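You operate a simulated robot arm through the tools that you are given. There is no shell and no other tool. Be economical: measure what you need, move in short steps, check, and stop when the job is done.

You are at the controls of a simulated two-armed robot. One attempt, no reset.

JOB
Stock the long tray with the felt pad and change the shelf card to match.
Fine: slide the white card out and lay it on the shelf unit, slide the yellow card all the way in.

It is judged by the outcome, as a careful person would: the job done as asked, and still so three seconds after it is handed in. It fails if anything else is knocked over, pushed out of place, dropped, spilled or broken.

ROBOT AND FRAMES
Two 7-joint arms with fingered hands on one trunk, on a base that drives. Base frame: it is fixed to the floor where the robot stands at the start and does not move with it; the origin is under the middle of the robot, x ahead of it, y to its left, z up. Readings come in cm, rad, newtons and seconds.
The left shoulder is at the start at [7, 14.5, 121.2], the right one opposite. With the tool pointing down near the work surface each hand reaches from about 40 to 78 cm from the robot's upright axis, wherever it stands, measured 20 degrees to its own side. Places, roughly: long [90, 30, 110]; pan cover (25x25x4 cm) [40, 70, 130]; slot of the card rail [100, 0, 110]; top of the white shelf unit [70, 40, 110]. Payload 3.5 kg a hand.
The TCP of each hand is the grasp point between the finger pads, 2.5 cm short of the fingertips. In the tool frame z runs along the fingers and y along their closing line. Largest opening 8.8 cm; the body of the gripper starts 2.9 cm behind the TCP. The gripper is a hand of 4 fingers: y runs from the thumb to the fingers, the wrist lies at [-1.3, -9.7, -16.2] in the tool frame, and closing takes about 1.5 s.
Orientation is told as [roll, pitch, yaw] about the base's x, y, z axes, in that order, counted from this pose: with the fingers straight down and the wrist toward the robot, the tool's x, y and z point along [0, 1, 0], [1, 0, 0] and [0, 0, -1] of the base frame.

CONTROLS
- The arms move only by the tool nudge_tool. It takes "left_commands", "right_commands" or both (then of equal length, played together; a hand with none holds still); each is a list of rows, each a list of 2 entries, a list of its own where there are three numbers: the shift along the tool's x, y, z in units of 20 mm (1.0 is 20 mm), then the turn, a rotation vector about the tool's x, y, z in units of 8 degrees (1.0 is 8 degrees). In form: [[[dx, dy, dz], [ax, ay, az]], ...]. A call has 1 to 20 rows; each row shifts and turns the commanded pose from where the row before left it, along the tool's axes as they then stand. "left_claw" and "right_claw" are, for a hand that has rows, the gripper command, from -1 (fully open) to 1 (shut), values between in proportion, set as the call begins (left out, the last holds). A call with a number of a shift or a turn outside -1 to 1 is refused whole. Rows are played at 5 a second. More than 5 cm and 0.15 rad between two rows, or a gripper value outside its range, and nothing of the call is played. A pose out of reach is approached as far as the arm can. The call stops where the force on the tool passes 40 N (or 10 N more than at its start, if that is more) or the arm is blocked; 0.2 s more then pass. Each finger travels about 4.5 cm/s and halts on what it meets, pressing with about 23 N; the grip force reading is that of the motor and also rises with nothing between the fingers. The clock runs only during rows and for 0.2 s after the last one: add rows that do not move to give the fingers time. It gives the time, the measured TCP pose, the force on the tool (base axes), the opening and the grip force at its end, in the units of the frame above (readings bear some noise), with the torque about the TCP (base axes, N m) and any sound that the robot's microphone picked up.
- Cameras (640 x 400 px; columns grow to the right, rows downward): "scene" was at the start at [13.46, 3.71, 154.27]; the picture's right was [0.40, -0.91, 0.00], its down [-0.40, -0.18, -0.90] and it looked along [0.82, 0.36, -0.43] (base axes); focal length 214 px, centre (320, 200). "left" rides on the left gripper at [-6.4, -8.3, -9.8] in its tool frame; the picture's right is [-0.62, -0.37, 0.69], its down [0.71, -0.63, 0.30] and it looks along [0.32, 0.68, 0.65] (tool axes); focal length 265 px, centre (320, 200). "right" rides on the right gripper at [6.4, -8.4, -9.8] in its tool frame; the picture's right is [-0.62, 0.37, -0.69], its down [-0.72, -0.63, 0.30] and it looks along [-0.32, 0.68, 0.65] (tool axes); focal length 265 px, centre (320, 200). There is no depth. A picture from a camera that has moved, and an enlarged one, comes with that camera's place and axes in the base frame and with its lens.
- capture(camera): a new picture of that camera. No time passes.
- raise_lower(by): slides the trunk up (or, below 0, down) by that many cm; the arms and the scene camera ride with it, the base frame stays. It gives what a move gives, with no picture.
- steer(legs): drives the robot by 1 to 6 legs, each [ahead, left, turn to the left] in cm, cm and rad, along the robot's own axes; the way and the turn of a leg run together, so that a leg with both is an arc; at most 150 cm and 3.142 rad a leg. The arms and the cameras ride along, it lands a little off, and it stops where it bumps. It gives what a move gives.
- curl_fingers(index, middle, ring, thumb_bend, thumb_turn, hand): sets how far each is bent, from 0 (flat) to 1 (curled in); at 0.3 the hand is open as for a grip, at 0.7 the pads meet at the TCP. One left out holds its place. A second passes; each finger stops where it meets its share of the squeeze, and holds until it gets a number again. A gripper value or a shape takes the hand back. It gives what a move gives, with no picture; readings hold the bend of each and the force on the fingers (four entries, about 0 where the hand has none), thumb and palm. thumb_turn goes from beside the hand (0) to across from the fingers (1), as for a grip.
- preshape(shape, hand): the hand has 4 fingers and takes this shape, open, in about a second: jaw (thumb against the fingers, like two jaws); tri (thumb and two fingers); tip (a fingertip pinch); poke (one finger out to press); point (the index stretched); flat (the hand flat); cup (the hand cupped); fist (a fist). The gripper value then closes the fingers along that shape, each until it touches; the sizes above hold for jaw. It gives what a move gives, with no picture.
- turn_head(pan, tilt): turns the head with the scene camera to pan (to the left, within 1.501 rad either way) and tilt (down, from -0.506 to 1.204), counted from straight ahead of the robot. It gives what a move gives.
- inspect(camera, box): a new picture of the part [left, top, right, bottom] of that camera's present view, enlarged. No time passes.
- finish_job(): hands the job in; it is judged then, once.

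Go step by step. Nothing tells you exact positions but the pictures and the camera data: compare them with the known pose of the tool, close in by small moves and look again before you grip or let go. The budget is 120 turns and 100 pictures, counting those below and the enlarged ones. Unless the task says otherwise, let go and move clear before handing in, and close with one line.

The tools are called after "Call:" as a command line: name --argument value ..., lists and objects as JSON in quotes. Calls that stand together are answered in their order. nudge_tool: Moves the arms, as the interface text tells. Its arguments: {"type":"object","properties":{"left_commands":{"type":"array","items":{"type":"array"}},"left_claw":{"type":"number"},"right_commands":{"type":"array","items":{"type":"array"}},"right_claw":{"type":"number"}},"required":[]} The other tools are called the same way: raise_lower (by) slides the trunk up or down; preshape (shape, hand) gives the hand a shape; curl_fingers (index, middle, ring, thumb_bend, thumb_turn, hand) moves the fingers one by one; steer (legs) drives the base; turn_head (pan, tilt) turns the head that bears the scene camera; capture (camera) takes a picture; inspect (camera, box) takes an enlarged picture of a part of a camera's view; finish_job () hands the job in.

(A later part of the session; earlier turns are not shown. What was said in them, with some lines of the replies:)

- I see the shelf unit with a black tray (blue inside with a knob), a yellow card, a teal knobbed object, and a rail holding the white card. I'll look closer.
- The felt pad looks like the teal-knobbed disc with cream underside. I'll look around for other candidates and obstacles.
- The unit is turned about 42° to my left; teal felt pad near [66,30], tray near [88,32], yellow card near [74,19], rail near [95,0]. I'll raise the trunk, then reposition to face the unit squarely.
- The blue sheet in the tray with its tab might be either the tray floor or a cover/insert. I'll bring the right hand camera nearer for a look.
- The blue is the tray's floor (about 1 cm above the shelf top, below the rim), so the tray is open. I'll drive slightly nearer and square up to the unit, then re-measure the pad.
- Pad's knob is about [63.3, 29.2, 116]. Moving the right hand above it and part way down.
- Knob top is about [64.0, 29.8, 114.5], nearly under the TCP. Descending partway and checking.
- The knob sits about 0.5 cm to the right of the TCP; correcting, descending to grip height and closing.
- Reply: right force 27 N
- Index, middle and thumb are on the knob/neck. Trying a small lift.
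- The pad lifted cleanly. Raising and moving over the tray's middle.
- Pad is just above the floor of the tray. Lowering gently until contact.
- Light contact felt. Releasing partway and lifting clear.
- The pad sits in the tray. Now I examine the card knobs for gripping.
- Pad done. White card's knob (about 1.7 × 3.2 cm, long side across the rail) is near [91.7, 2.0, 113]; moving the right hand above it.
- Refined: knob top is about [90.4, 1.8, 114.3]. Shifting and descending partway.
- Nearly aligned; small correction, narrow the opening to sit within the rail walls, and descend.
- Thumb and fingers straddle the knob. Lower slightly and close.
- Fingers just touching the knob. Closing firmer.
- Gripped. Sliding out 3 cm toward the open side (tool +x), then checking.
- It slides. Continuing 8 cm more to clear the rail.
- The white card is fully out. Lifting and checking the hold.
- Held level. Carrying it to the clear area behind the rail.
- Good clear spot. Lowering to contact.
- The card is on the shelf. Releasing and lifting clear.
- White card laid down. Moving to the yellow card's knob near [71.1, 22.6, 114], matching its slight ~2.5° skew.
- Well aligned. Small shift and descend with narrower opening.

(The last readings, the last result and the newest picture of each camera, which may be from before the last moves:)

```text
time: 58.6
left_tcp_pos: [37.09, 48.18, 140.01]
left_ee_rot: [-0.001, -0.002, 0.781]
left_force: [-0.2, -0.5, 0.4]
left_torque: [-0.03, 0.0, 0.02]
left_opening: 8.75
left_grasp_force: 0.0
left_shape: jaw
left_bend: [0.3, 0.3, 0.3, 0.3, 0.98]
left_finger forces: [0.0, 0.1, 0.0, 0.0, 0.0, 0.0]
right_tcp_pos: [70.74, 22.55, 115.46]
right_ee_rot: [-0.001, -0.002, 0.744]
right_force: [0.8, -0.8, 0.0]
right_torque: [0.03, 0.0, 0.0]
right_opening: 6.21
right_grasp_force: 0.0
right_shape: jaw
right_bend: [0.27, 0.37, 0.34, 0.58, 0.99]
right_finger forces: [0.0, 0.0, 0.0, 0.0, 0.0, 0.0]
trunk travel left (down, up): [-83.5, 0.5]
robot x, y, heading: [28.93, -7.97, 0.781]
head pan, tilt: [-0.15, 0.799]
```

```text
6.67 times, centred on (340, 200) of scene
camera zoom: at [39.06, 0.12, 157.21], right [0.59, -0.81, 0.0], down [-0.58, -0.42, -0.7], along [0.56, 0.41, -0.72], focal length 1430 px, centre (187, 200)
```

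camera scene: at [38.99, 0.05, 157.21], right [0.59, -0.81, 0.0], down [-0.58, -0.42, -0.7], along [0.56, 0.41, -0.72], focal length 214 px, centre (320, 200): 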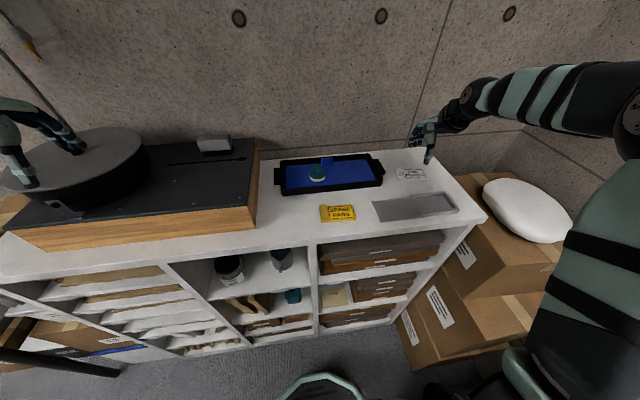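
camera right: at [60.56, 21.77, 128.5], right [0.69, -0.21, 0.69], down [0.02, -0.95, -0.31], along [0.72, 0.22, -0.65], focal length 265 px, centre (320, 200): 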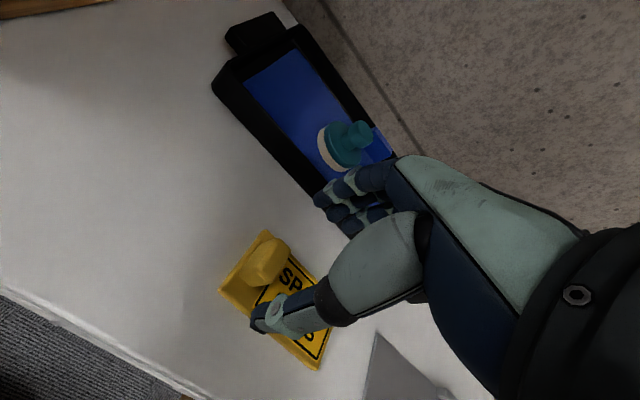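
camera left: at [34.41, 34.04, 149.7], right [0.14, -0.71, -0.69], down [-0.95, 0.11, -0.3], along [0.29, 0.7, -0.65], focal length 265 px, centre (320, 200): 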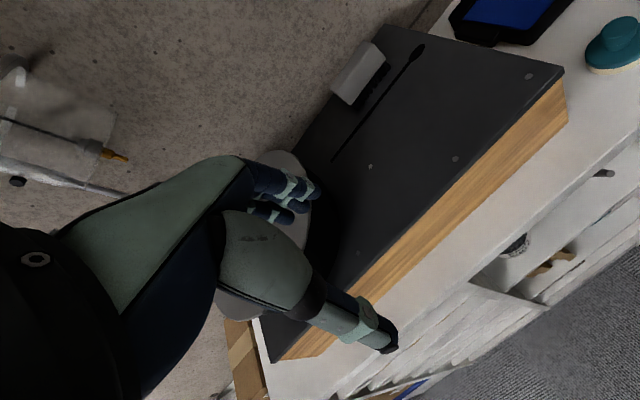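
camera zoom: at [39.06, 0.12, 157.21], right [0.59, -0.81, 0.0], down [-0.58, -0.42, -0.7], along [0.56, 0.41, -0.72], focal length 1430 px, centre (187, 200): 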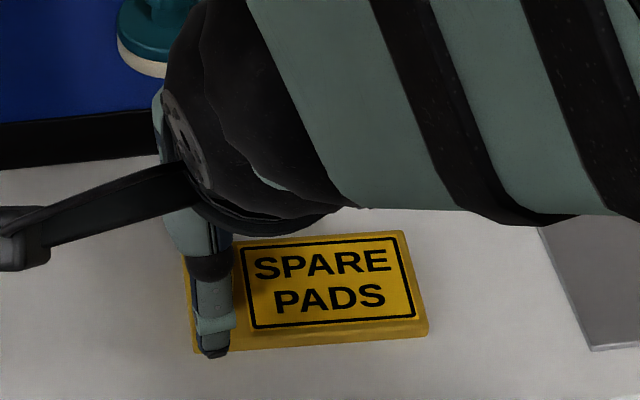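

Call:
nudge_tool --right_commands '[[[0.1, 0.2, 0], [0, 0, 0]], [[0, 0, 0.1], [0, 0, 0]], [[0, 0, 0], [0, 0, 0]], [[0, 0, 0], [0, 0, 0]], [[0, 0, 0], [0, 0, 0]], [[0, 0, 0], [0, 0, 0]], [[0, 0, 0], [0, 0, 0]], [[0, 0, 0], [0, 0, 0]]]' --right_claw 0.4

Call:
nudge_tool --right_commands '[[[0, 0, 0], [0, 0, 0]], [[0, 0, 0], [0, 0, 0]], [[0, 0, 0], [0, 0, 0]], [[0, 0, 0], [0, 0, 0]]]' --right_claw 0.7

Call:
inspect --camera "right" --box '[200, 150, 400, 350]'

```text
time: 60.5
left_tcp_pos: [37.15, 48.13, 139.9]
left_ee_rot: [0.001, -0.003, 0.783]
left_force: [-0.3, 0.4, -0.2]
left_torque: [-0.01, 0.02, 0.01]
left_opening: 8.75
left_grasp_force: 0.1
left_shape: jaw
left_bend: [0.3, 0.3, 0.3, 0.3, 0.98]
left_finger forces: [0.0, 0.0, 0.0, 0.1, 0.0, 0.0]
right_tcp_pos: [70.86, 22.94, 115.24]
right_ee_rot: [0.001, -0.001, 0.741]
right_force: [0.9, 0.6, 0.3]
right_torque: [-0.01, -0.03, 0.0]
right_opening: 2.7
right_grasp_force: 0.0
right_shape: jaw
right_bend: [0.74, 0.53, 0.51, 0.73, 1.0]
right_finger forces: [0.2, 0.6, 0.1, 0.1, 0.5, 0.0]
trunk travel left (down, up): [-83.5, 0.5]
robot x, y, heading: [28.94, -8.11, 0.78]
head pan, tilt: [-0.15, 0.799]
```

```text
time: 61.5
left_tcp_pos: [37.12, 48.17, 139.89]
left_ee_rot: [-0.001, -0.003, 0.782]
left_force: [0.4, 0.0, 0.0]
left_torque: [0.02, -0.02, 0.01]
left_opening: 8.76
left_grasp_force: 0.0
left_shape: jaw
left_bend: [0.3, 0.3, 0.3, 0.3, 0.98]
left_finger forces: [0.0, 0.0, 0.1, 0.0, 0.0, 0.1]
right_tcp_pos: [70.9, 22.94, 115.25]
right_ee_rot: [0.0, -0.004, 0.742]
right_force: [0.2, -0.3, 2.5]
right_torque: [0.07, -0.09, 0.05]
right_opening: 2.08
right_grasp_force: 22.9
right_shape: jaw
right_bend: [0.74, 0.51, 0.64, 0.77, 1.0]
right_finger forces: [5.6, 13.0, 0.1, 0.0, 17.0, 0.0]
trunk travel left (down, up): [-83.5, 0.5]
robot x, y, heading: [29.21, -8.28, 0.78]
head pan, tilt: [-0.15, 0.799]
```

```text
2.00 times, centred on (300, 250) of right
camera zoom: at [60.2, 22.17, 125.17], right [0.69, -0.21, 0.69], down [0.02, -0.95, -0.31], along [0.72, 0.22, -0.65], focal length 531 px, centre (360, 100)
```

zoom: 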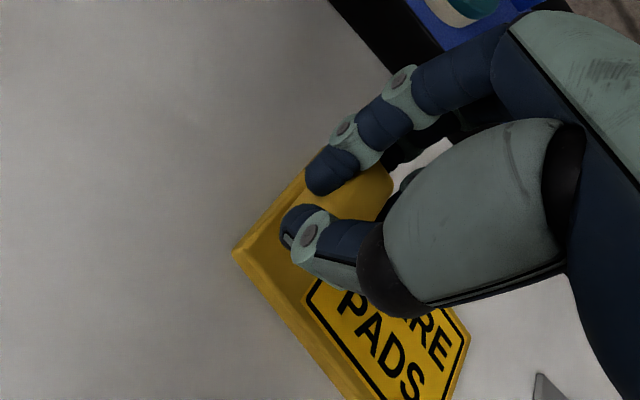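

Gripped as before. Lifting, squaring the yaw, and moving over the grey plate.

Call:
nudge_tool --right_commands '[[[0, 0, -0.4], [0, 0, 0]], [[0, 0, -0.5], [0, 0, 0]], [[0, 0, -0.7], [0, 0, 0]], [[0, 0, -0.4], [0, 0, -0.3]], [[-0.8, -0.06, 0], [0, 0, 0]], [[-0.8, -0.06, 0], [0, 0, 0]], [[-0.8, -0.06, 0], [0, 0, 0]], [[-0.8, -0.06, 0], [0, 0, 0]], [[-0.8, -0.06, 0], [0, 0, 0]], [[-0.8, -0.06, 0], [0, 0, 0]], [[-0.8, -0.06, 0], [0, 0, 0]], [[-0.8, -0.06, 0], [0, 0, 0]], [[-0.8, -0.06, 0], [0, 0, 0]], [[-0.8, -0.06, 0], [0, 0, 0]], [[-0.2, 0, 0], [0, 0, 0]], [[0, 0, 0.6], [0, 0, 0]], [[0, 0, 0], [0, 0, 0]]]'

Call:
inspect --camera "scene" --box '[345, 155, 475, 235]'

Call:
capture --camera "right"

```text
time: 65.0
left_tcp_pos: [37.17, 48.19, 139.89]
left_ee_rot: [0.0, 0.0, 0.783]
left_force: [0.2, -0.1, -0.3]
left_torque: [0.0, -0.01, 0.02]
left_opening: 8.79
left_grasp_force: 0.1
left_shape: jaw
left_bend: [0.3, 0.3, 0.3, 0.3, 0.98]
left_finger forces: [0.0, 0.1, 0.0, 0.1, 0.0, 0.1]
right_tcp_pos: [81.72, 10.47, 117.97]
right_ee_rot: [0.0, -0.002, 0.784]
right_force: [-0.4, -0.1, -0.2]
right_torque: [0.03, -0.02, 0.03]
right_opening: 2.04
right_grasp_force: 22.7
right_shape: jaw
right_bend: [0.74, 0.51, 0.64, 0.78, 1.0]
right_finger forces: [6.5, 13.0, 0.0, 0.0, 16.4, 0.0]
trunk travel left (down, up): [-83.5, 0.5]
robot x, y, heading: [29.14, -8.23, 0.781]
head pan, tilt: [-0.15, 0.799]
```

```text
4.92 times, centred on (410, 195) of scene
camera zoom: at [39.09, 0.1, 157.21], right [0.59, -0.81, 0.0], down [-0.58, -0.42, -0.7], along [0.56, 0.41, -0.72], focal length 1056 px, centre (-123, 225)
```

zoom: 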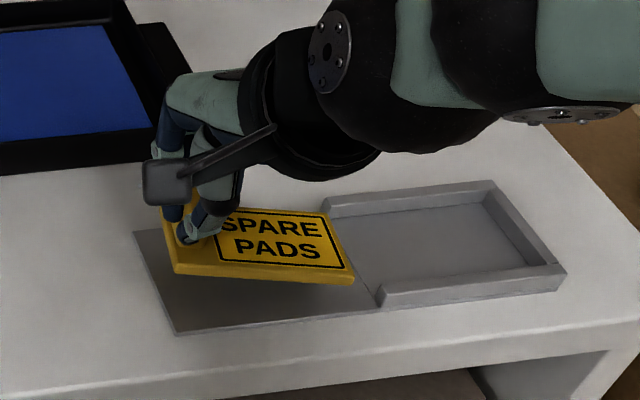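

```text
34 pictures are left
camera right: at [71.09, 9.22, 127.88], right [0.7, -0.18, 0.69], down [0.06, -0.95, -0.31], along [0.71, 0.25, -0.65], focal length 265 px, centre (320, 200)
```

right: 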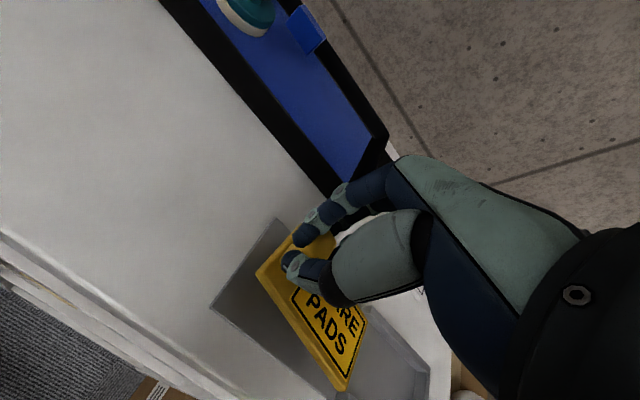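

The card appears twisted clockwise roughly 10° in the grip relative to the rail. I'll zoom to measure it.

Call:
inspect --camera "right" --box '[200, 210, 440, 400]'

Call:
inspect --camera "scene" --box '[365, 180, 435, 230]'

```text
2.11 times, centred on (320, 305) of right
camera zoom: at [71.09, 9.22, 127.88], right [0.7, -0.18, 0.69], down [0.06, -0.95, -0.31], along [0.71, 0.25, -0.65], focal length 559 px, centre (320, -21)
```

zoom: 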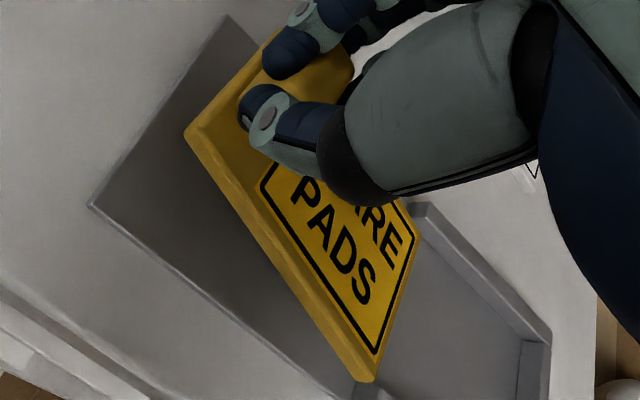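

```text
8.00 times, centred on (400, 205) of scene
camera zoom: at [39.09, 0.1, 157.21], right [0.59, -0.81, 0.0], down [-0.58, -0.42, -0.7], along [0.56, 0.41, -0.72], focal length 1716 px, centre (-320, 160)
```

zoom: 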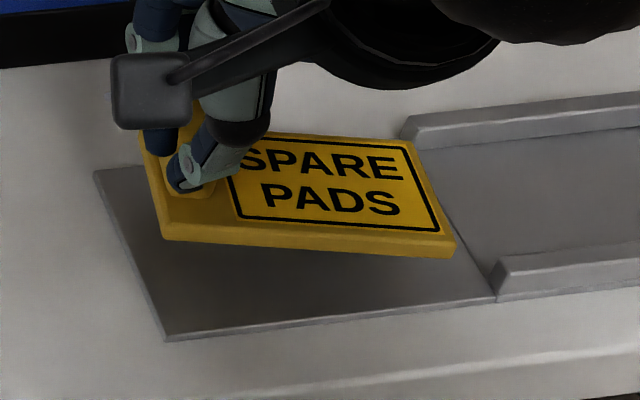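

Triangulating, the card is yawed ~9.5° clockwise and tilted slightly. I'll turn the tool back counter-clockwise by that and lower it onto the plate.

Call:
nudge_tool --right_commands '[[[0, 0, 0], [0, 0, -0.6]], [[0, 0, 0], [0, 0, -0.6]], [[0, 0, 0], [-0.5, 0, 0]], [[0, 0, 0.3], [0, 0, 0]], [[0, 0, 0.3], [0, 0, 0]], [[0, 0, 0.2], [0, 0, 0]], [[0, 0, 0], [0, 0, 0]]]'

Call:
inspect --camera "right" --box '[200, 210, 440, 400]'

Call:
inspect --camera "scene" --box '[365, 180, 435, 230]'

```text
time: 66.7
left_tcp_pos: [37.13, 48.03, 139.83]
left_ee_rot: [-0.001, -0.001, 0.783]
left_force: [0.0, -0.2, 0.2]
left_torque: [0.0, 0.0, -0.01]
left_opening: 8.76
left_grasp_force: 0.0
left_shape: jaw
left_bend: [0.3, 0.3, 0.3, 0.3, 0.98]
left_finger forces: [0.0, 0.1, 0.0, 0.0, 0.0, 0.1]
right_tcp_pos: [81.7, 10.62, 116.52]
right_ee_rot: [0.0, -0.07, 0.953]
right_force: [-0.2, -0.3, -0.3]
right_torque: [0.04, 0.03, 0.01]
right_opening: 2.01
right_grasp_force: 23.0
right_shape: jaw
right_bend: [0.74, 0.51, 0.64, 0.78, 1.0]
right_finger forces: [6.3, 13.1, 0.1, 0.0, 16.4, 0.1]
trunk travel left (down, up): [-83.5, 0.5]
robot x, y, heading: [28.84, -8.36, 0.781]
head pan, tilt: [-0.15, 0.799]
```

```text
2.11 times, centred on (320, 305) of right
camera zoom: at [71.05, 7.08, 125.73], right [0.69, -0.1, 0.72], down [0.23, -0.91, -0.35], along [0.69, 0.4, -0.6], focal length 559 px, centre (320, -21)
```

zoom: 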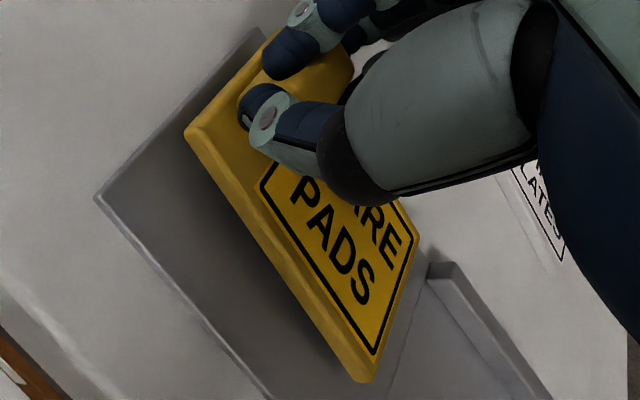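

```text
8.00 times, centred on (400, 205) of scene
camera zoom: at [39.05, 0.11, 157.21], right [0.59, -0.81, 0.0], down [-0.58, -0.42, -0.7], along [0.56, 0.41, -0.72], focal length 1716 px, centre (-320, 160)
```

zoom: 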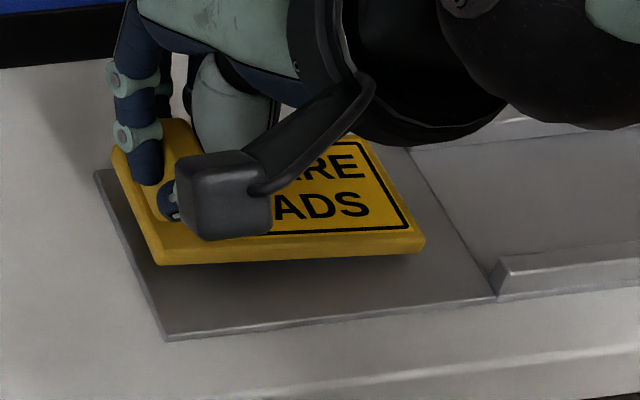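

Yaw now matches the plate. Shifting 0.6 cm nearer to centre on the rail, then lowering to contact.

Call:
nudge_tool --right_commands '[[[0, -0.3, 0], [0, 0, 0]], [[0, 0, 0.2], [0, 0, 0]], [[0, 0, 0.15], [0, 0, 0]], [[0, 0, 0.1], [0, 0, 0]], [[0, 0, 0], [0, 0, 0]]]'

Call:
inspect --camera "scene" --box '[365, 180, 435, 230]'

```text
time: 67.8
left_tcp_pos: [37.15, 48.16, 139.91]
left_ee_rot: [0.0, -0.002, 0.783]
left_force: [0.4, 0.4, 0.5]
left_torque: [0.01, -0.05, 0.0]
left_opening: 8.76
left_grasp_force: 0.0
left_shape: jaw
left_bend: [0.3, 0.3, 0.3, 0.3, 0.98]
left_finger forces: [0.0, 0.0, 0.0, 0.0, 0.0, 0.0]
right_tcp_pos: [81.45, 10.08, 115.64]
right_ee_rot: [-0.002, -0.071, 0.952]
right_force: [-1.1, -0.6, 2.7]
right_torque: [0.03, -0.07, 0.0]
right_opening: 2.03
right_grasp_force: 22.6
right_shape: jaw
right_bend: [0.74, 0.51, 0.64, 0.78, 1.0]
right_finger forces: [5.8, 13.0, 0.0, 0.0, 16.9, 0.0]
trunk travel left (down, up): [-83.5, 0.5]
robot x, y, heading: [29.02, -8.41, 0.782]
head pan, tilt: [-0.15, 0.799]
```

```text
8.00 times, centred on (400, 205) of scene
camera zoom: at [39.02, 0.1, 157.22], right [0.59, -0.81, 0.0], down [-0.58, -0.42, -0.7], along [0.56, 0.41, -0.72], focal length 1716 px, centre (-320, 160)
```

zoom: 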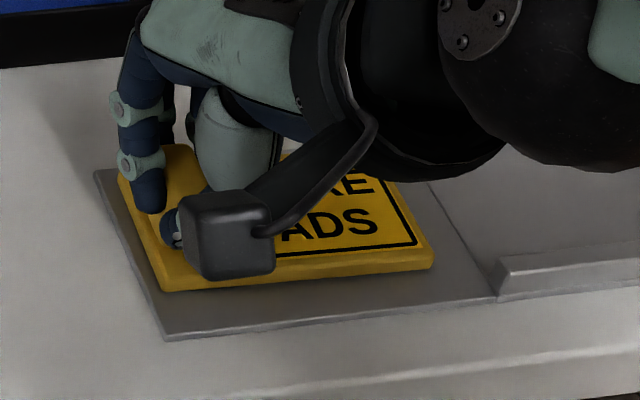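

Card lies nearly flat and aligned. Shift another 0.5 cm nearer and start sliding right along the rail direction.

Call:
nudge_tool --right_commands '[[[0.04, -0.25, -0.02], [0, 0, 0]], [[0, 0, 0], [0, 0, 0]], [[-0.39, -0.067, 0], [0, 0, 0]], [[-0.39, -0.067, 0], [0, 0, 0]], [[0, 0, 0], [0, 0, 0]]]'

Call:
inspect --camera "scene" --box '[375, 180, 455, 230]'

Call:
capture --camera "right"

```text
time: 69.0
left_tcp_pos: [37.21, 48.1, 139.72]
left_ee_rot: [-0.001, -0.003, 0.783]
left_force: [-0.1, -0.9, 0.3]
left_torque: [0.01, 0.0, 0.03]
left_opening: 8.77
left_grasp_force: 0.0
left_shape: jaw
left_bend: [0.3, 0.3, 0.3, 0.3, 0.98]
left_finger forces: [0.0, 0.0, 0.0, 0.0, 0.0, 0.0]
right_tcp_pos: [82.1, 8.68, 115.71]
right_ee_rot: [0.001, -0.071, 0.949]
right_force: [0.3, -0.7, 2.3]
right_torque: [0.04, -0.14, 0.04]
right_opening: 2.02
right_grasp_force: 23.0
right_shape: jaw
right_bend: [0.74, 0.5, 0.64, 0.78, 1.0]
right_finger forces: [5.4, 13.1, 0.1, 0.0, 16.4, 0.0]
trunk travel left (down, up): [-83.5, 0.5]
robot x, y, heading: [29.15, -8.04, 0.774]
head pan, tilt: [-0.15, 0.799]
```

```text
8.00 times, centred on (415, 205) of scene
camera zoom: at [38.99, 0.13, 157.21], right [0.59, -0.81, 0.0], down [-0.58, -0.42, -0.7], along [0.56, 0.41, -0.72], focal length 1716 px, centre (-440, 160)
```

zoom: 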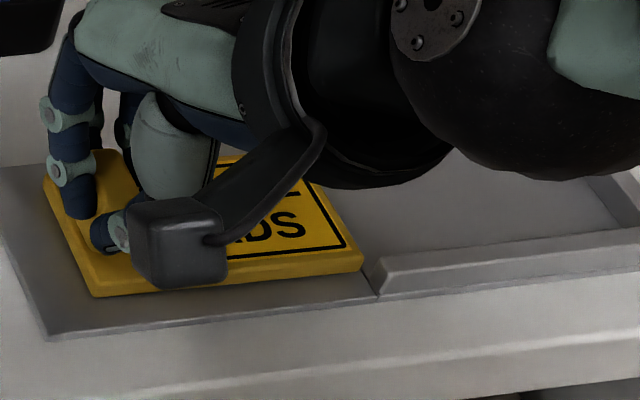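

```text
27 pictures are left
camera right: at [71.5, 5.16, 124.83], right [0.69, -0.1, 0.72], down [0.23, -0.91, -0.35], along [0.69, 0.4, -0.6], focal length 265 px, centre (320, 200)
```

right: 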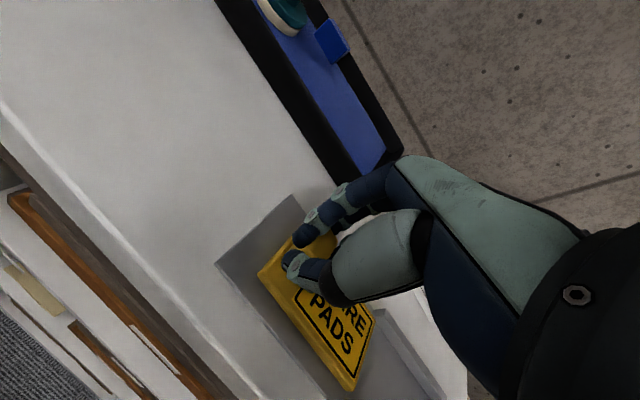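

The leading end is at the mouth, between the walls. Continuing in small slides, with force checks.

Call:
nudge_tool --right_commands '[[[0, 0, 0], [0, 0, -0.2]], [[-0.39, -0.076, 0], [0, 0, 0]], [[-0.39, -0.076, 0], [0, 0, 0]], [[-0.39, -0.076, 0], [0, 0, 0]], [[0, 0, 0], [0, 0, 0]]]'

Call:
inspect --camera "scene" --box '[385, 180, 465, 230]'

```text
time: 70.2
left_tcp_pos: [37.16, 48.29, 139.78]
left_ee_rot: [-0.001, -0.002, 0.782]
left_force: [-1.0, 1.1, -0.2]
left_torque: [0.04, -0.01, 0.0]
left_opening: 8.78
left_grasp_force: 0.1
left_shape: jaw
left_bend: [0.3, 0.3, 0.3, 0.3, 0.98]
left_finger forces: [0.1, 0.0, 0.1, 0.0, 0.1, 0.0]
right_tcp_pos: [83.88, 7.09, 115.69]
right_ee_rot: [-0.004, -0.07, 0.976]
right_force: [-0.3, 0.4, 2.7]
right_torque: [0.03, -0.09, 0.04]
right_opening: 2.03
right_grasp_force: 22.8
right_shape: jaw
right_bend: [0.74, 0.5, 0.64, 0.78, 1.0]
right_finger forces: [5.6, 13.2, 0.0, 0.0, 16.6, 0.0]
trunk travel left (down, up): [-83.5, 0.5]
robot x, y, heading: [29.06, -7.81, 0.788]
head pan, tilt: [-0.15, 0.799]
```

```text
8.00 times, centred on (425, 205) of scene
camera zoom: at [38.98, 0.13, 157.21], right [0.59, -0.81, 0.0], down [-0.58, -0.42, -0.7], along [0.56, 0.41, -0.72], focal length 1716 px, centre (-520, 160)
```

zoom: 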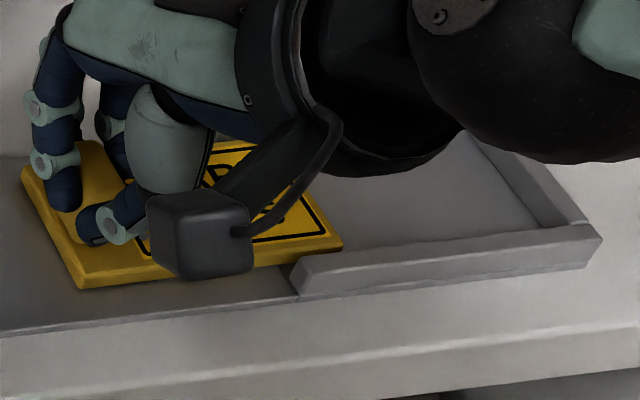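

Entering freely. Continuing 4 cm.

Call:
nudge_tool --right_commands '[[[-0.39, -0.076, 0], [0, 0, 0]], [[-0.39, -0.076, 0], [0, 0, 0]], [[-0.39, -0.076, 0], [0, 0, 0]], [[-0.39, -0.076, 0], [0, 0, 0]], [[-0.39, -0.076, 0], [0, 0, 0]], [[0, 0, 0], [0, 0, 0]]]'

Call:
inspect --camera "scene" --box '[385, 170, 475, 230]'

Call:
capture --camera "right"

```text
time: 71.7
left_tcp_pos: [36.99, 48.12, 139.96]
left_ee_rot: [0.0, -0.002, 0.78]
left_force: [0.1, 0.4, -0.2]
left_torque: [-0.02, -0.03, 0.02]
left_opening: 8.77
left_grasp_force: 0.0
left_shape: jaw
left_bend: [0.3, 0.3, 0.3, 0.3, 0.98]
left_finger forces: [0.0, 0.0, 0.1, 0.0, 0.1, 0.0]
right_tcp_pos: [86.6, 4.23, 115.51]
right_ee_rot: [-0.002, -0.073, 0.979]
right_force: [-0.6, -0.3, 6.1]
right_torque: [0.07, -0.1, 0.01]
right_opening: 2.06
right_grasp_force: 22.5
right_shape: jaw
right_bend: [0.74, 0.5, 0.64, 0.78, 1.0]
right_finger forces: [6.1, 13.4, 0.0, 0.0, 16.5, 0.0]
trunk travel left (down, up): [-83.5, 0.5]
robot x, y, heading: [28.66, -8.5, 0.78]
head pan, tilt: [-0.15, 0.799]
```

```text
6.67 times, centred on (430, 200) of scene
camera zoom: at [38.92, 0.14, 157.22], right [0.59, -0.81, 0.0], down [-0.58, -0.42, -0.7], along [0.56, 0.41, -0.72], focal length 1430 px, centre (-413, 200)
```

zoom: 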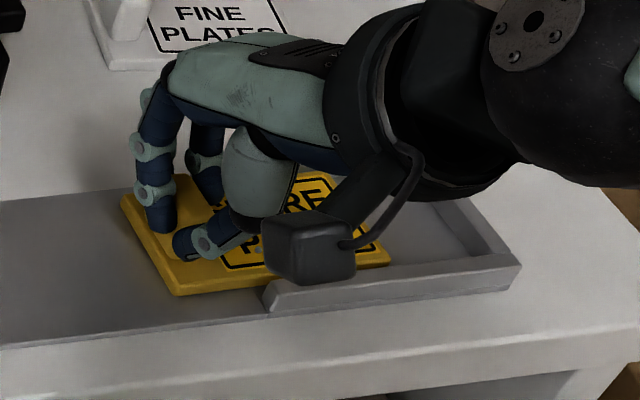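

```text
24 pictures are left
camera right: at [76.05, 0.5, 124.74], right [0.69, -0.08, 0.72], down [0.26, -0.9, -0.35], along [0.68, 0.42, -0.6], focal length 265 px, centre (320, 200)
```

right: 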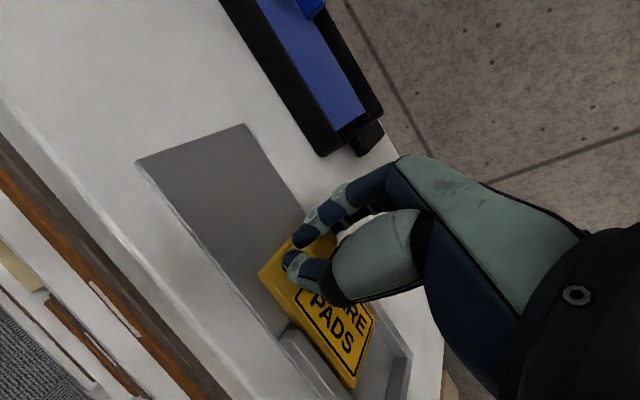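

Sliding smoothly. Continue to near the end stop.

Call:
nudge_tool --right_commands '[[[-0.39, -0.076, 0], [0, 0, 0]], [[-0.39, -0.076, 0], [0, 0, 0]], [[-0.39, -0.076, 0], [0, 0, 0]], [[-0.39, -0.076, 0], [0, 0, 0]], [[-0.25, -0.05, 0], [0, 0, 0]], [[-0.2, -0.04, 0], [0, 0, 0]], [[0, 0, 0], [0, 0, 0]]]'

Call:
inspect --camera "scene" --box '[385, 170, 475, 230]'

Call:
inspect --camera "right" --box '[220, 200, 420, 400]'

```text
time: 73.2
left_tcp_pos: [37.0, 48.14, 139.89]
left_ee_rot: [-0.002, -0.001, 0.782]
left_force: [-0.5, 0.4, -0.5]
left_torque: [0.03, -0.01, -0.01]
left_opening: 8.77
left_grasp_force: 0.2
left_shape: jaw
left_bend: [0.3, 0.3, 0.3, 0.3, 0.98]
left_finger forces: [0.0, 0.0, 0.0, 0.1, 0.0, 0.0]
right_tcp_pos: [89.42, 1.38, 115.49]
right_ee_rot: [-0.004, -0.073, 0.979]
right_force: [-2.2, 1.8, 4.5]
right_torque: [0.15, -0.08, 0.03]
right_opening: 2.06
right_grasp_force: 22.9
right_shape: jaw
right_bend: [0.74, 0.5, 0.64, 0.78, 1.0]
right_finger forces: [7.6, 13.4, 0.0, 0.0, 16.4, 0.0]
trunk travel left (down, up): [-83.5, 0.5]
robot x, y, heading: [28.94, -8.2, 0.777]
head pan, tilt: [-0.15, 0.799]
```

```text
6.67 times, centred on (430, 200) of scene
camera zoom: at [38.87, 0.17, 157.22], right [0.59, -0.81, 0.0], down [-0.58, -0.42, -0.7], along [0.56, 0.41, -0.72], focal length 1430 px, centre (-413, 200)
```

zoom: 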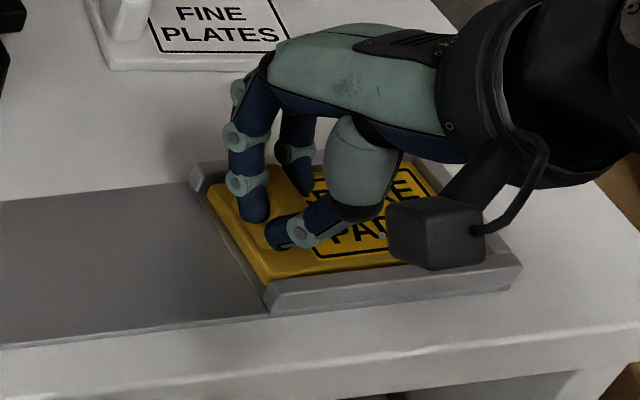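

```text
2.00 times, centred on (320, 300) of right
camera zoom: at [78.91, -2.41, 124.74], right [0.69, -0.08, 0.72], down [0.26, -0.9, -0.35], along [0.68, 0.42, -0.6], focal length 531 px, centre (320, 0)
```

zoom: 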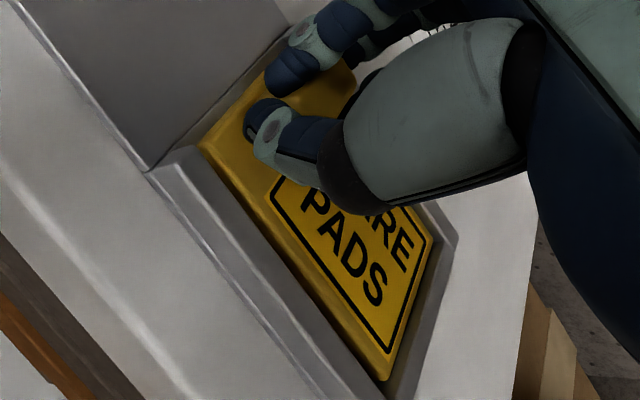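

Almost seated; contact just starting. Pushing a few mm more.

Call:
nudge_tool --right_commands '[[[-0.15, -0.03, 0], [0, 0, 0]], [[-0.15, -0.03, 0], [0, 0, 0]], [[0, 0, 0], [0, 0, 0]], [[0, 0, 0], [0, 0, 0]]]'

Call:
inspect --camera "right" --box '[220, 200, 420, 400]'

```text
time: 74.2
left_tcp_pos: [36.72, 48.63, 139.8]
left_ee_rot: [-0.004, -0.002, 0.783]
left_force: [-0.8, -1.3, -0.1]
left_torque: [-0.03, 0.02, 0.0]
left_opening: 8.76
left_grasp_force: 0.1
left_shape: jaw
left_bend: [0.3, 0.3, 0.3, 0.3, 0.98]
left_finger forces: [0.0, 0.0, 0.0, 0.0, 0.1, 0.0]
right_tcp_pos: [89.61, 1.34, 115.61]
right_ee_rot: [-0.005, -0.071, 0.981]
right_force: [-11.5, 11.7, 3.5]
right_torque: [0.3, 0.14, 0.1]
right_opening: 2.03
right_grasp_force: 22.8
right_shape: jaw
right_bend: [0.74, 0.5, 0.64, 0.78, 1.0]
right_finger forces: [18.3, 13.9, 0.0, 0.0, 15.2, 0.1]
trunk travel left (down, up): [-83.5, 0.5]
robot x, y, heading: [28.99, -8.25, 0.78]
head pan, tilt: [-0.15, 0.799]
```

```text
2.00 times, centred on (320, 300) of right
camera zoom: at [79.04, -2.5, 124.83], right [0.69, -0.08, 0.72], down [0.26, -0.9, -0.35], along [0.68, 0.42, -0.6], focal length 531 px, centre (320, 0)
```

zoom: 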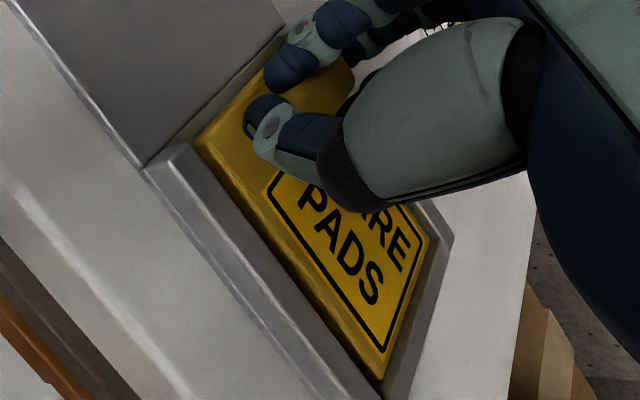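

Firm stop met (16 N). Relaxing the push slightly, then releasing to look.

Call:
nudge_tool --right_commands '[[[0.18, 0.03, 0], [0, 0, 0]], [[0, 0, 0], [0, 0, 0]]]'

Call:
nudge_tool --right_commands '[[[0, 0, 0], [0, 0, 0]], [[0, 0, 0], [0, 0, 0]], [[0, 0, 0], [0, 0, 0]], [[0, 0, 0], [0, 0, 0]], [[0, 0, 0], [0, 0, 0]], [[0, 0, 0], [0, 0, 0]], [[0, 0, -0.3], [0, 0, 0]], [[0, 0, -0.4], [0, 0, 0]], [[0, 0, -0.6], [0, 0, 0]], [[0, 0, -0.8], [0, 0, 0]], [[0, 0, -1], [0, 0, 0]], [[0.5, 0, -1], [0, 0, 0]], [[1, 0, 0], [0.5, 0, 0.7]], [[1, 0, 0], [0, 0, 0.7]], [[1, 0, 0], [0, 0, 0]]]' --right_claw -0.4

Call:
inspect --camera "scene" --box '[375, 150, 475, 230]'

Call:
capture --camera "right"

```text
time: 74.8
left_tcp_pos: [36.8, 48.43, 139.79]
left_ee_rot: [-0.002, -0.002, 0.783]
left_force: [-0.8, 0.3, -0.6]
left_torque: [0.0, 0.02, -0.02]
left_opening: 8.76
left_grasp_force: 0.0
left_shape: jaw
left_bend: [0.3, 0.3, 0.3, 0.3, 0.98]
left_finger forces: [0.1, 0.0, 0.0, 0.0, 0.0, 0.1]
right_tcp_pos: [89.51, 1.37, 115.61]
right_ee_rot: [-0.006, -0.073, 0.977]
right_force: [-7.0, 8.5, 2.3]
right_torque: [0.24, 0.02, 0.1]
right_opening: 2.0
right_grasp_force: 23.3
right_shape: jaw
right_bend: [0.74, 0.5, 0.64, 0.78, 1.0]
right_finger forces: [13.3, 13.9, 0.1, 0.1, 15.1, 0.1]
trunk travel left (down, up): [-83.5, 0.5]
robot x, y, heading: [28.92, -8.33, 0.783]
head pan, tilt: [-0.15, 0.799]
```

```text
time: 78.0
left_tcp_pos: [37.07, 48.24, 139.68]
left_ee_rot: [-0.001, -0.001, 0.783]
left_force: [0.6, 0.5, 0.5]
left_torque: [-0.01, 0.01, 0.0]
left_opening: 8.79
left_grasp_force: 0.1
left_shape: jaw
left_bend: [0.3, 0.3, 0.3, 0.3, 0.98]
left_finger forces: [0.0, 0.0, 0.1, 0.1, 0.1, 0.0]
right_tcp_pos: [83.76, 5.0, 123.67]
right_ee_rot: [-0.001, -0.002, 0.783]
right_force: [0.0, 0.3, -0.4]
right_torque: [0.0, -0.03, 0.05]
right_opening: 6.13
right_grasp_force: 0.1
right_shape: jaw
right_bend: [0.28, 0.37, 0.34, 0.58, 0.99]
right_finger forces: [0.0, 0.0, 0.0, 0.0, 0.0, 0.0]
trunk travel left (down, up): [-83.5, 0.5]
robot x, y, heading: [28.79, -8.33, 0.778]
head pan, tilt: [-0.15, 0.799]
```

```text
5.00 times, centred on (425, 190) of scene
camera zoom: at [38.97, 0.13, 157.21], right [0.59, -0.81, 0.0], down [-0.58, -0.42, -0.7], along [0.56, 0.41, -0.72], focal length 1072 px, centre (-205, 250)
```

zoom: 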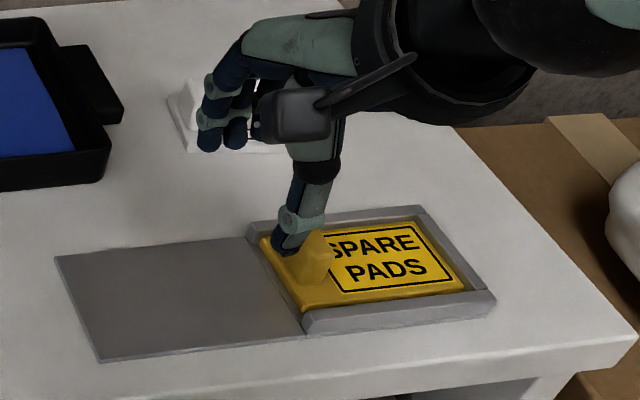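

```text
19 pictures are left
camera right: at [73.21, 3.87, 133.45], right [0.7, -0.18, 0.69], down [0.06, -0.95, -0.31], along [0.71, 0.25, -0.65], focal length 265 px, centre (320, 200)
```

right: 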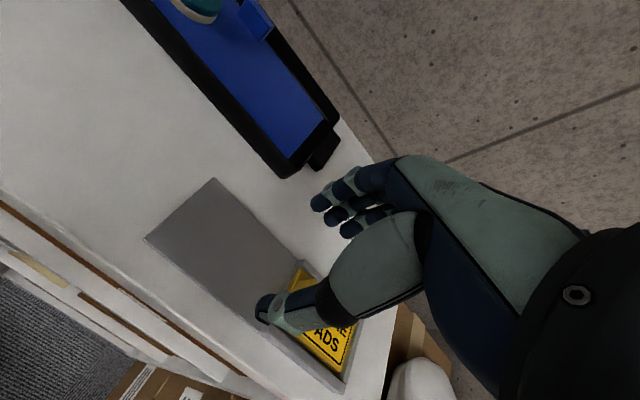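

Looks seated. I'll move the hand clear to verify.

Call:
nudge_tool --right_commands '[[[0, -1, -1], [0, 0, 0]], [[0, -1, -1], [0, 0, 0]], [[0, -1, -1], [0, 0, 0]], [[0, -1, -1], [0, 0, 0]], [[0, -1, 0], [0, 0, 0]], [[0, 0, 0], [0, 0, 0]]]'

Call:
inspect --camera "scene" --box '[395, 180, 465, 225]'

Call:
capture --camera "right"

```text
time: 79.5
left_tcp_pos: [37.21, 48.19, 139.67]
left_ee_rot: [0.0, -0.001, 0.782]
left_force: [-0.8, 0.0, -1.1]
left_torque: [-0.01, 0.02, -0.02]
left_opening: 8.76
left_grasp_force: 0.1
left_shape: jaw
left_bend: [0.3, 0.3, 0.3, 0.3, 0.98]
left_finger forces: [0.0, 0.1, 0.0, 0.0, 0.0, 0.1]
right_tcp_pos: [78.43, -2.58, 131.25]
right_ee_rot: [0.013, -0.003, 0.786]
right_force: [-0.1, 0.1, -0.1]
right_torque: [0.02, 0.02, 0.0]
right_opening: 6.12
right_grasp_force: 0.1
right_shape: jaw
right_bend: [0.28, 0.37, 0.34, 0.58, 0.99]
right_finger forces: [0.2, 0.0, 0.0, 0.0, 0.1, 0.0]
right hand out of reach, approached as far as the arm can: row 4, 5
trunk travel left (down, up): [-83.5, 0.5]
robot x, y, heading: [29.13, -8.06, 0.78]
head pan, tilt: [-0.15, 0.799]
```

```text
8.89 times, centred on (430, 202) of scene
camera zoom: at [39.09, 0.14, 157.2], right [0.59, -0.81, 0.0], down [-0.58, -0.42, -0.7], along [0.56, 0.41, -0.72], focal length 1906 px, centre (-658, 178)
```

zoom: 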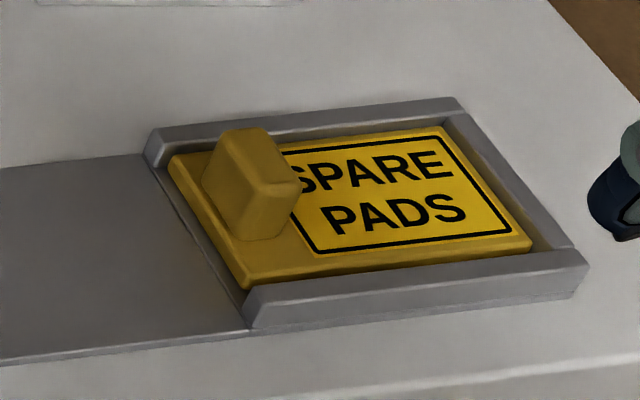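

```text
17 pictures are left
camera right: at [67.95, -3.86, 141.29], right [0.7, -0.19, 0.68], down [0.05, -0.95, -0.32], along [0.71, 0.26, -0.66], focal length 265 px, centre (320, 200)
```

right: 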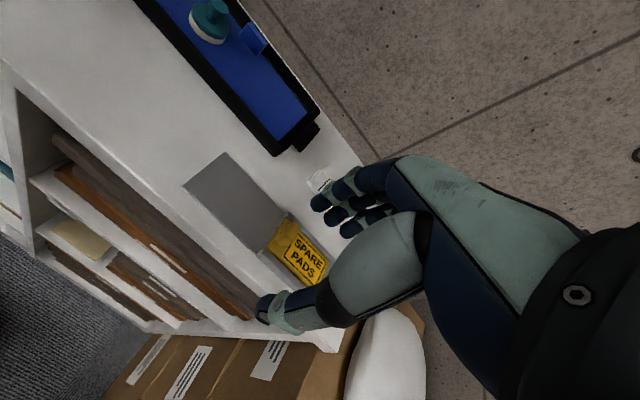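

Call:
inspect --camera "right" --box '[240, 200, 350, 300]'

```text
4.00 times, centred on (295, 250) of right
camera zoom: at [67.95, -3.86, 141.29], right [0.7, -0.19, 0.68], down [0.05, -0.95, -0.32], along [0.71, 0.26, -0.66], focal length 1062 px, centre (420, 0)
```

zoom: 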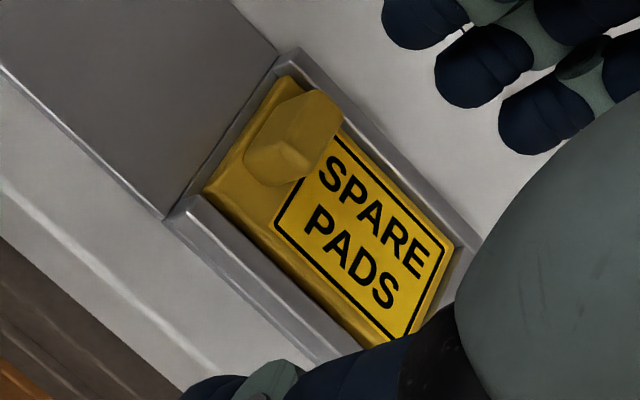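

Mostly seated; I want a clear view of the end gap, so I move the hand to the right side.

Call:
nudge_tool --right_commands '[[[-1, 0, 0], [0, 0, 0]], [[-1, 0, 0], [0, 0, 0]], [[-1, 0, 0], [0, 0, 0]], [[-1, 0, 0], [0, 0, 0]], [[-1, 0, 0], [0, 0, 0]], [[-1, 0, 0], [0, 0, 0]], [[-1, 0, 0], [0, 0, 0]], [[0, 0, 0], [0, 0, 0]]]'

Call:
capture --camera "right"

```text
time: 81.2
left_tcp_pos: [37.2, 48.15, 139.83]
left_ee_rot: [0.0, -0.002, 0.781]
left_force: [-0.4, -0.5, 0.6]
left_torque: [0.03, 0.04, 0.01]
left_opening: 8.76
left_grasp_force: 0.1
left_shape: jaw
left_bend: [0.3, 0.3, 0.3, 0.3, 0.98]
left_finger forces: [0.2, 0.0, 0.0, 0.0, 0.0, 0.0]
right_tcp_pos: [88.25, -12.31, 131.45]
right_ee_rot: [-0.002, -0.002, 0.783]
right_force: [-0.1, -0.2, -0.1]
right_torque: [0.05, -0.02, 0.0]
right_opening: 6.1
right_grasp_force: 0.1
right_shape: jaw
right_bend: [0.28, 0.37, 0.34, 0.58, 0.99]
right_finger forces: [0.0, 0.0, 0.1, 0.0, 0.1, 0.0]
trunk travel left (down, up): [-83.5, 0.5]
robot x, y, heading: [29.26, -8.28, 0.783]
head pan, tilt: [-0.15, 0.799]
```

```text
15 pictures are left
camera right: at [77.68, -13.58, 141.27], right [0.7, -0.18, 0.69], down [0.06, -0.95, -0.31], along [0.71, 0.25, -0.65], focal length 265 px, centre (320, 200)
```

right: 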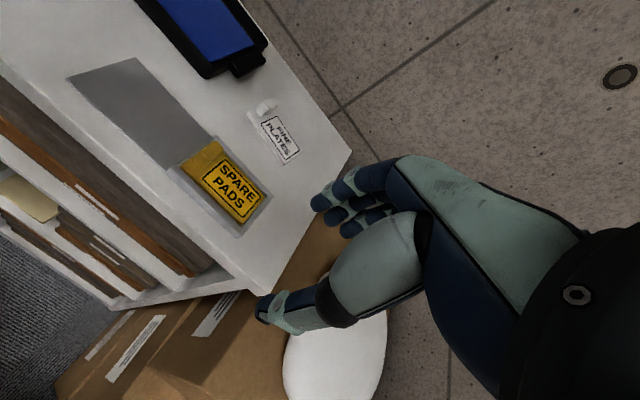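

Call:
inspect --camera "right" --box '[150, 120, 300, 250]'

```text
3.08 times, centred on (225, 185) of right
camera zoom: at [77.68, -13.58, 141.27], right [0.7, -0.18, 0.69], down [0.06, -0.95, -0.31], along [0.71, 0.25, -0.65], focal length 817 px, centre (612, 246)
```

zoom: 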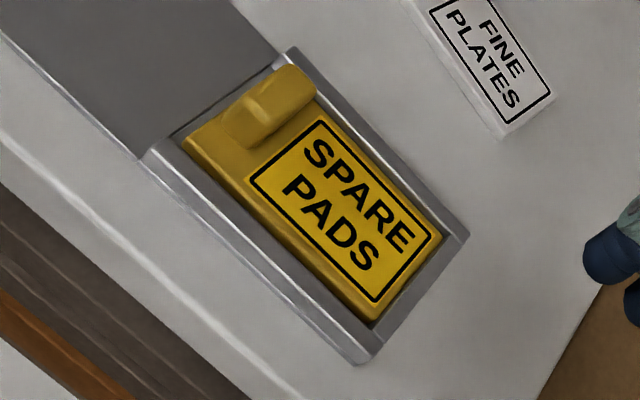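

The yellow card is fully home against the end wall. A last overall check.

Call:
inspect --camera "scene" --box '[260, 130, 480, 260]'

```text
2.91 times, centred on (370, 195) of scene
camera zoom: at [39.05, 0.12, 157.21], right [0.59, -0.81, 0.0], down [-0.58, -0.42, -0.7], along [0.56, 0.41, -0.72], focal length 624 px, centre (174, 214)
```

zoom: 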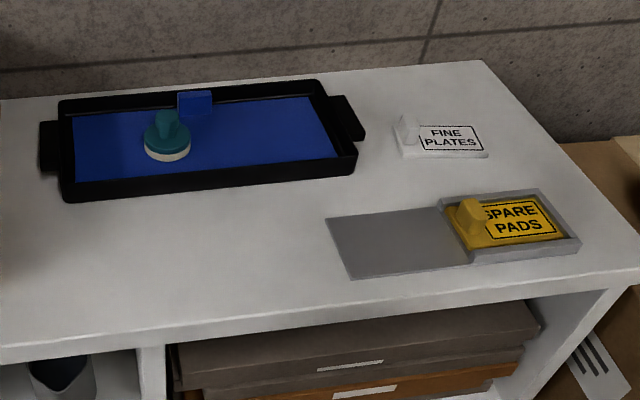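

The pad sits in the tray, the white card lies flat on the shelf unit, the yellow card is fully in the rail, and the hands are clear. Handing in.

Call:
finish_job

```text
The job is handed in.
```

The felt pad is in the long tray, the white card is lying flat on the shelf unit behind the rail, and the yellow card is pushed in until it stopped against the end of the rail. Nothing else looked disturbed in the last pictures.
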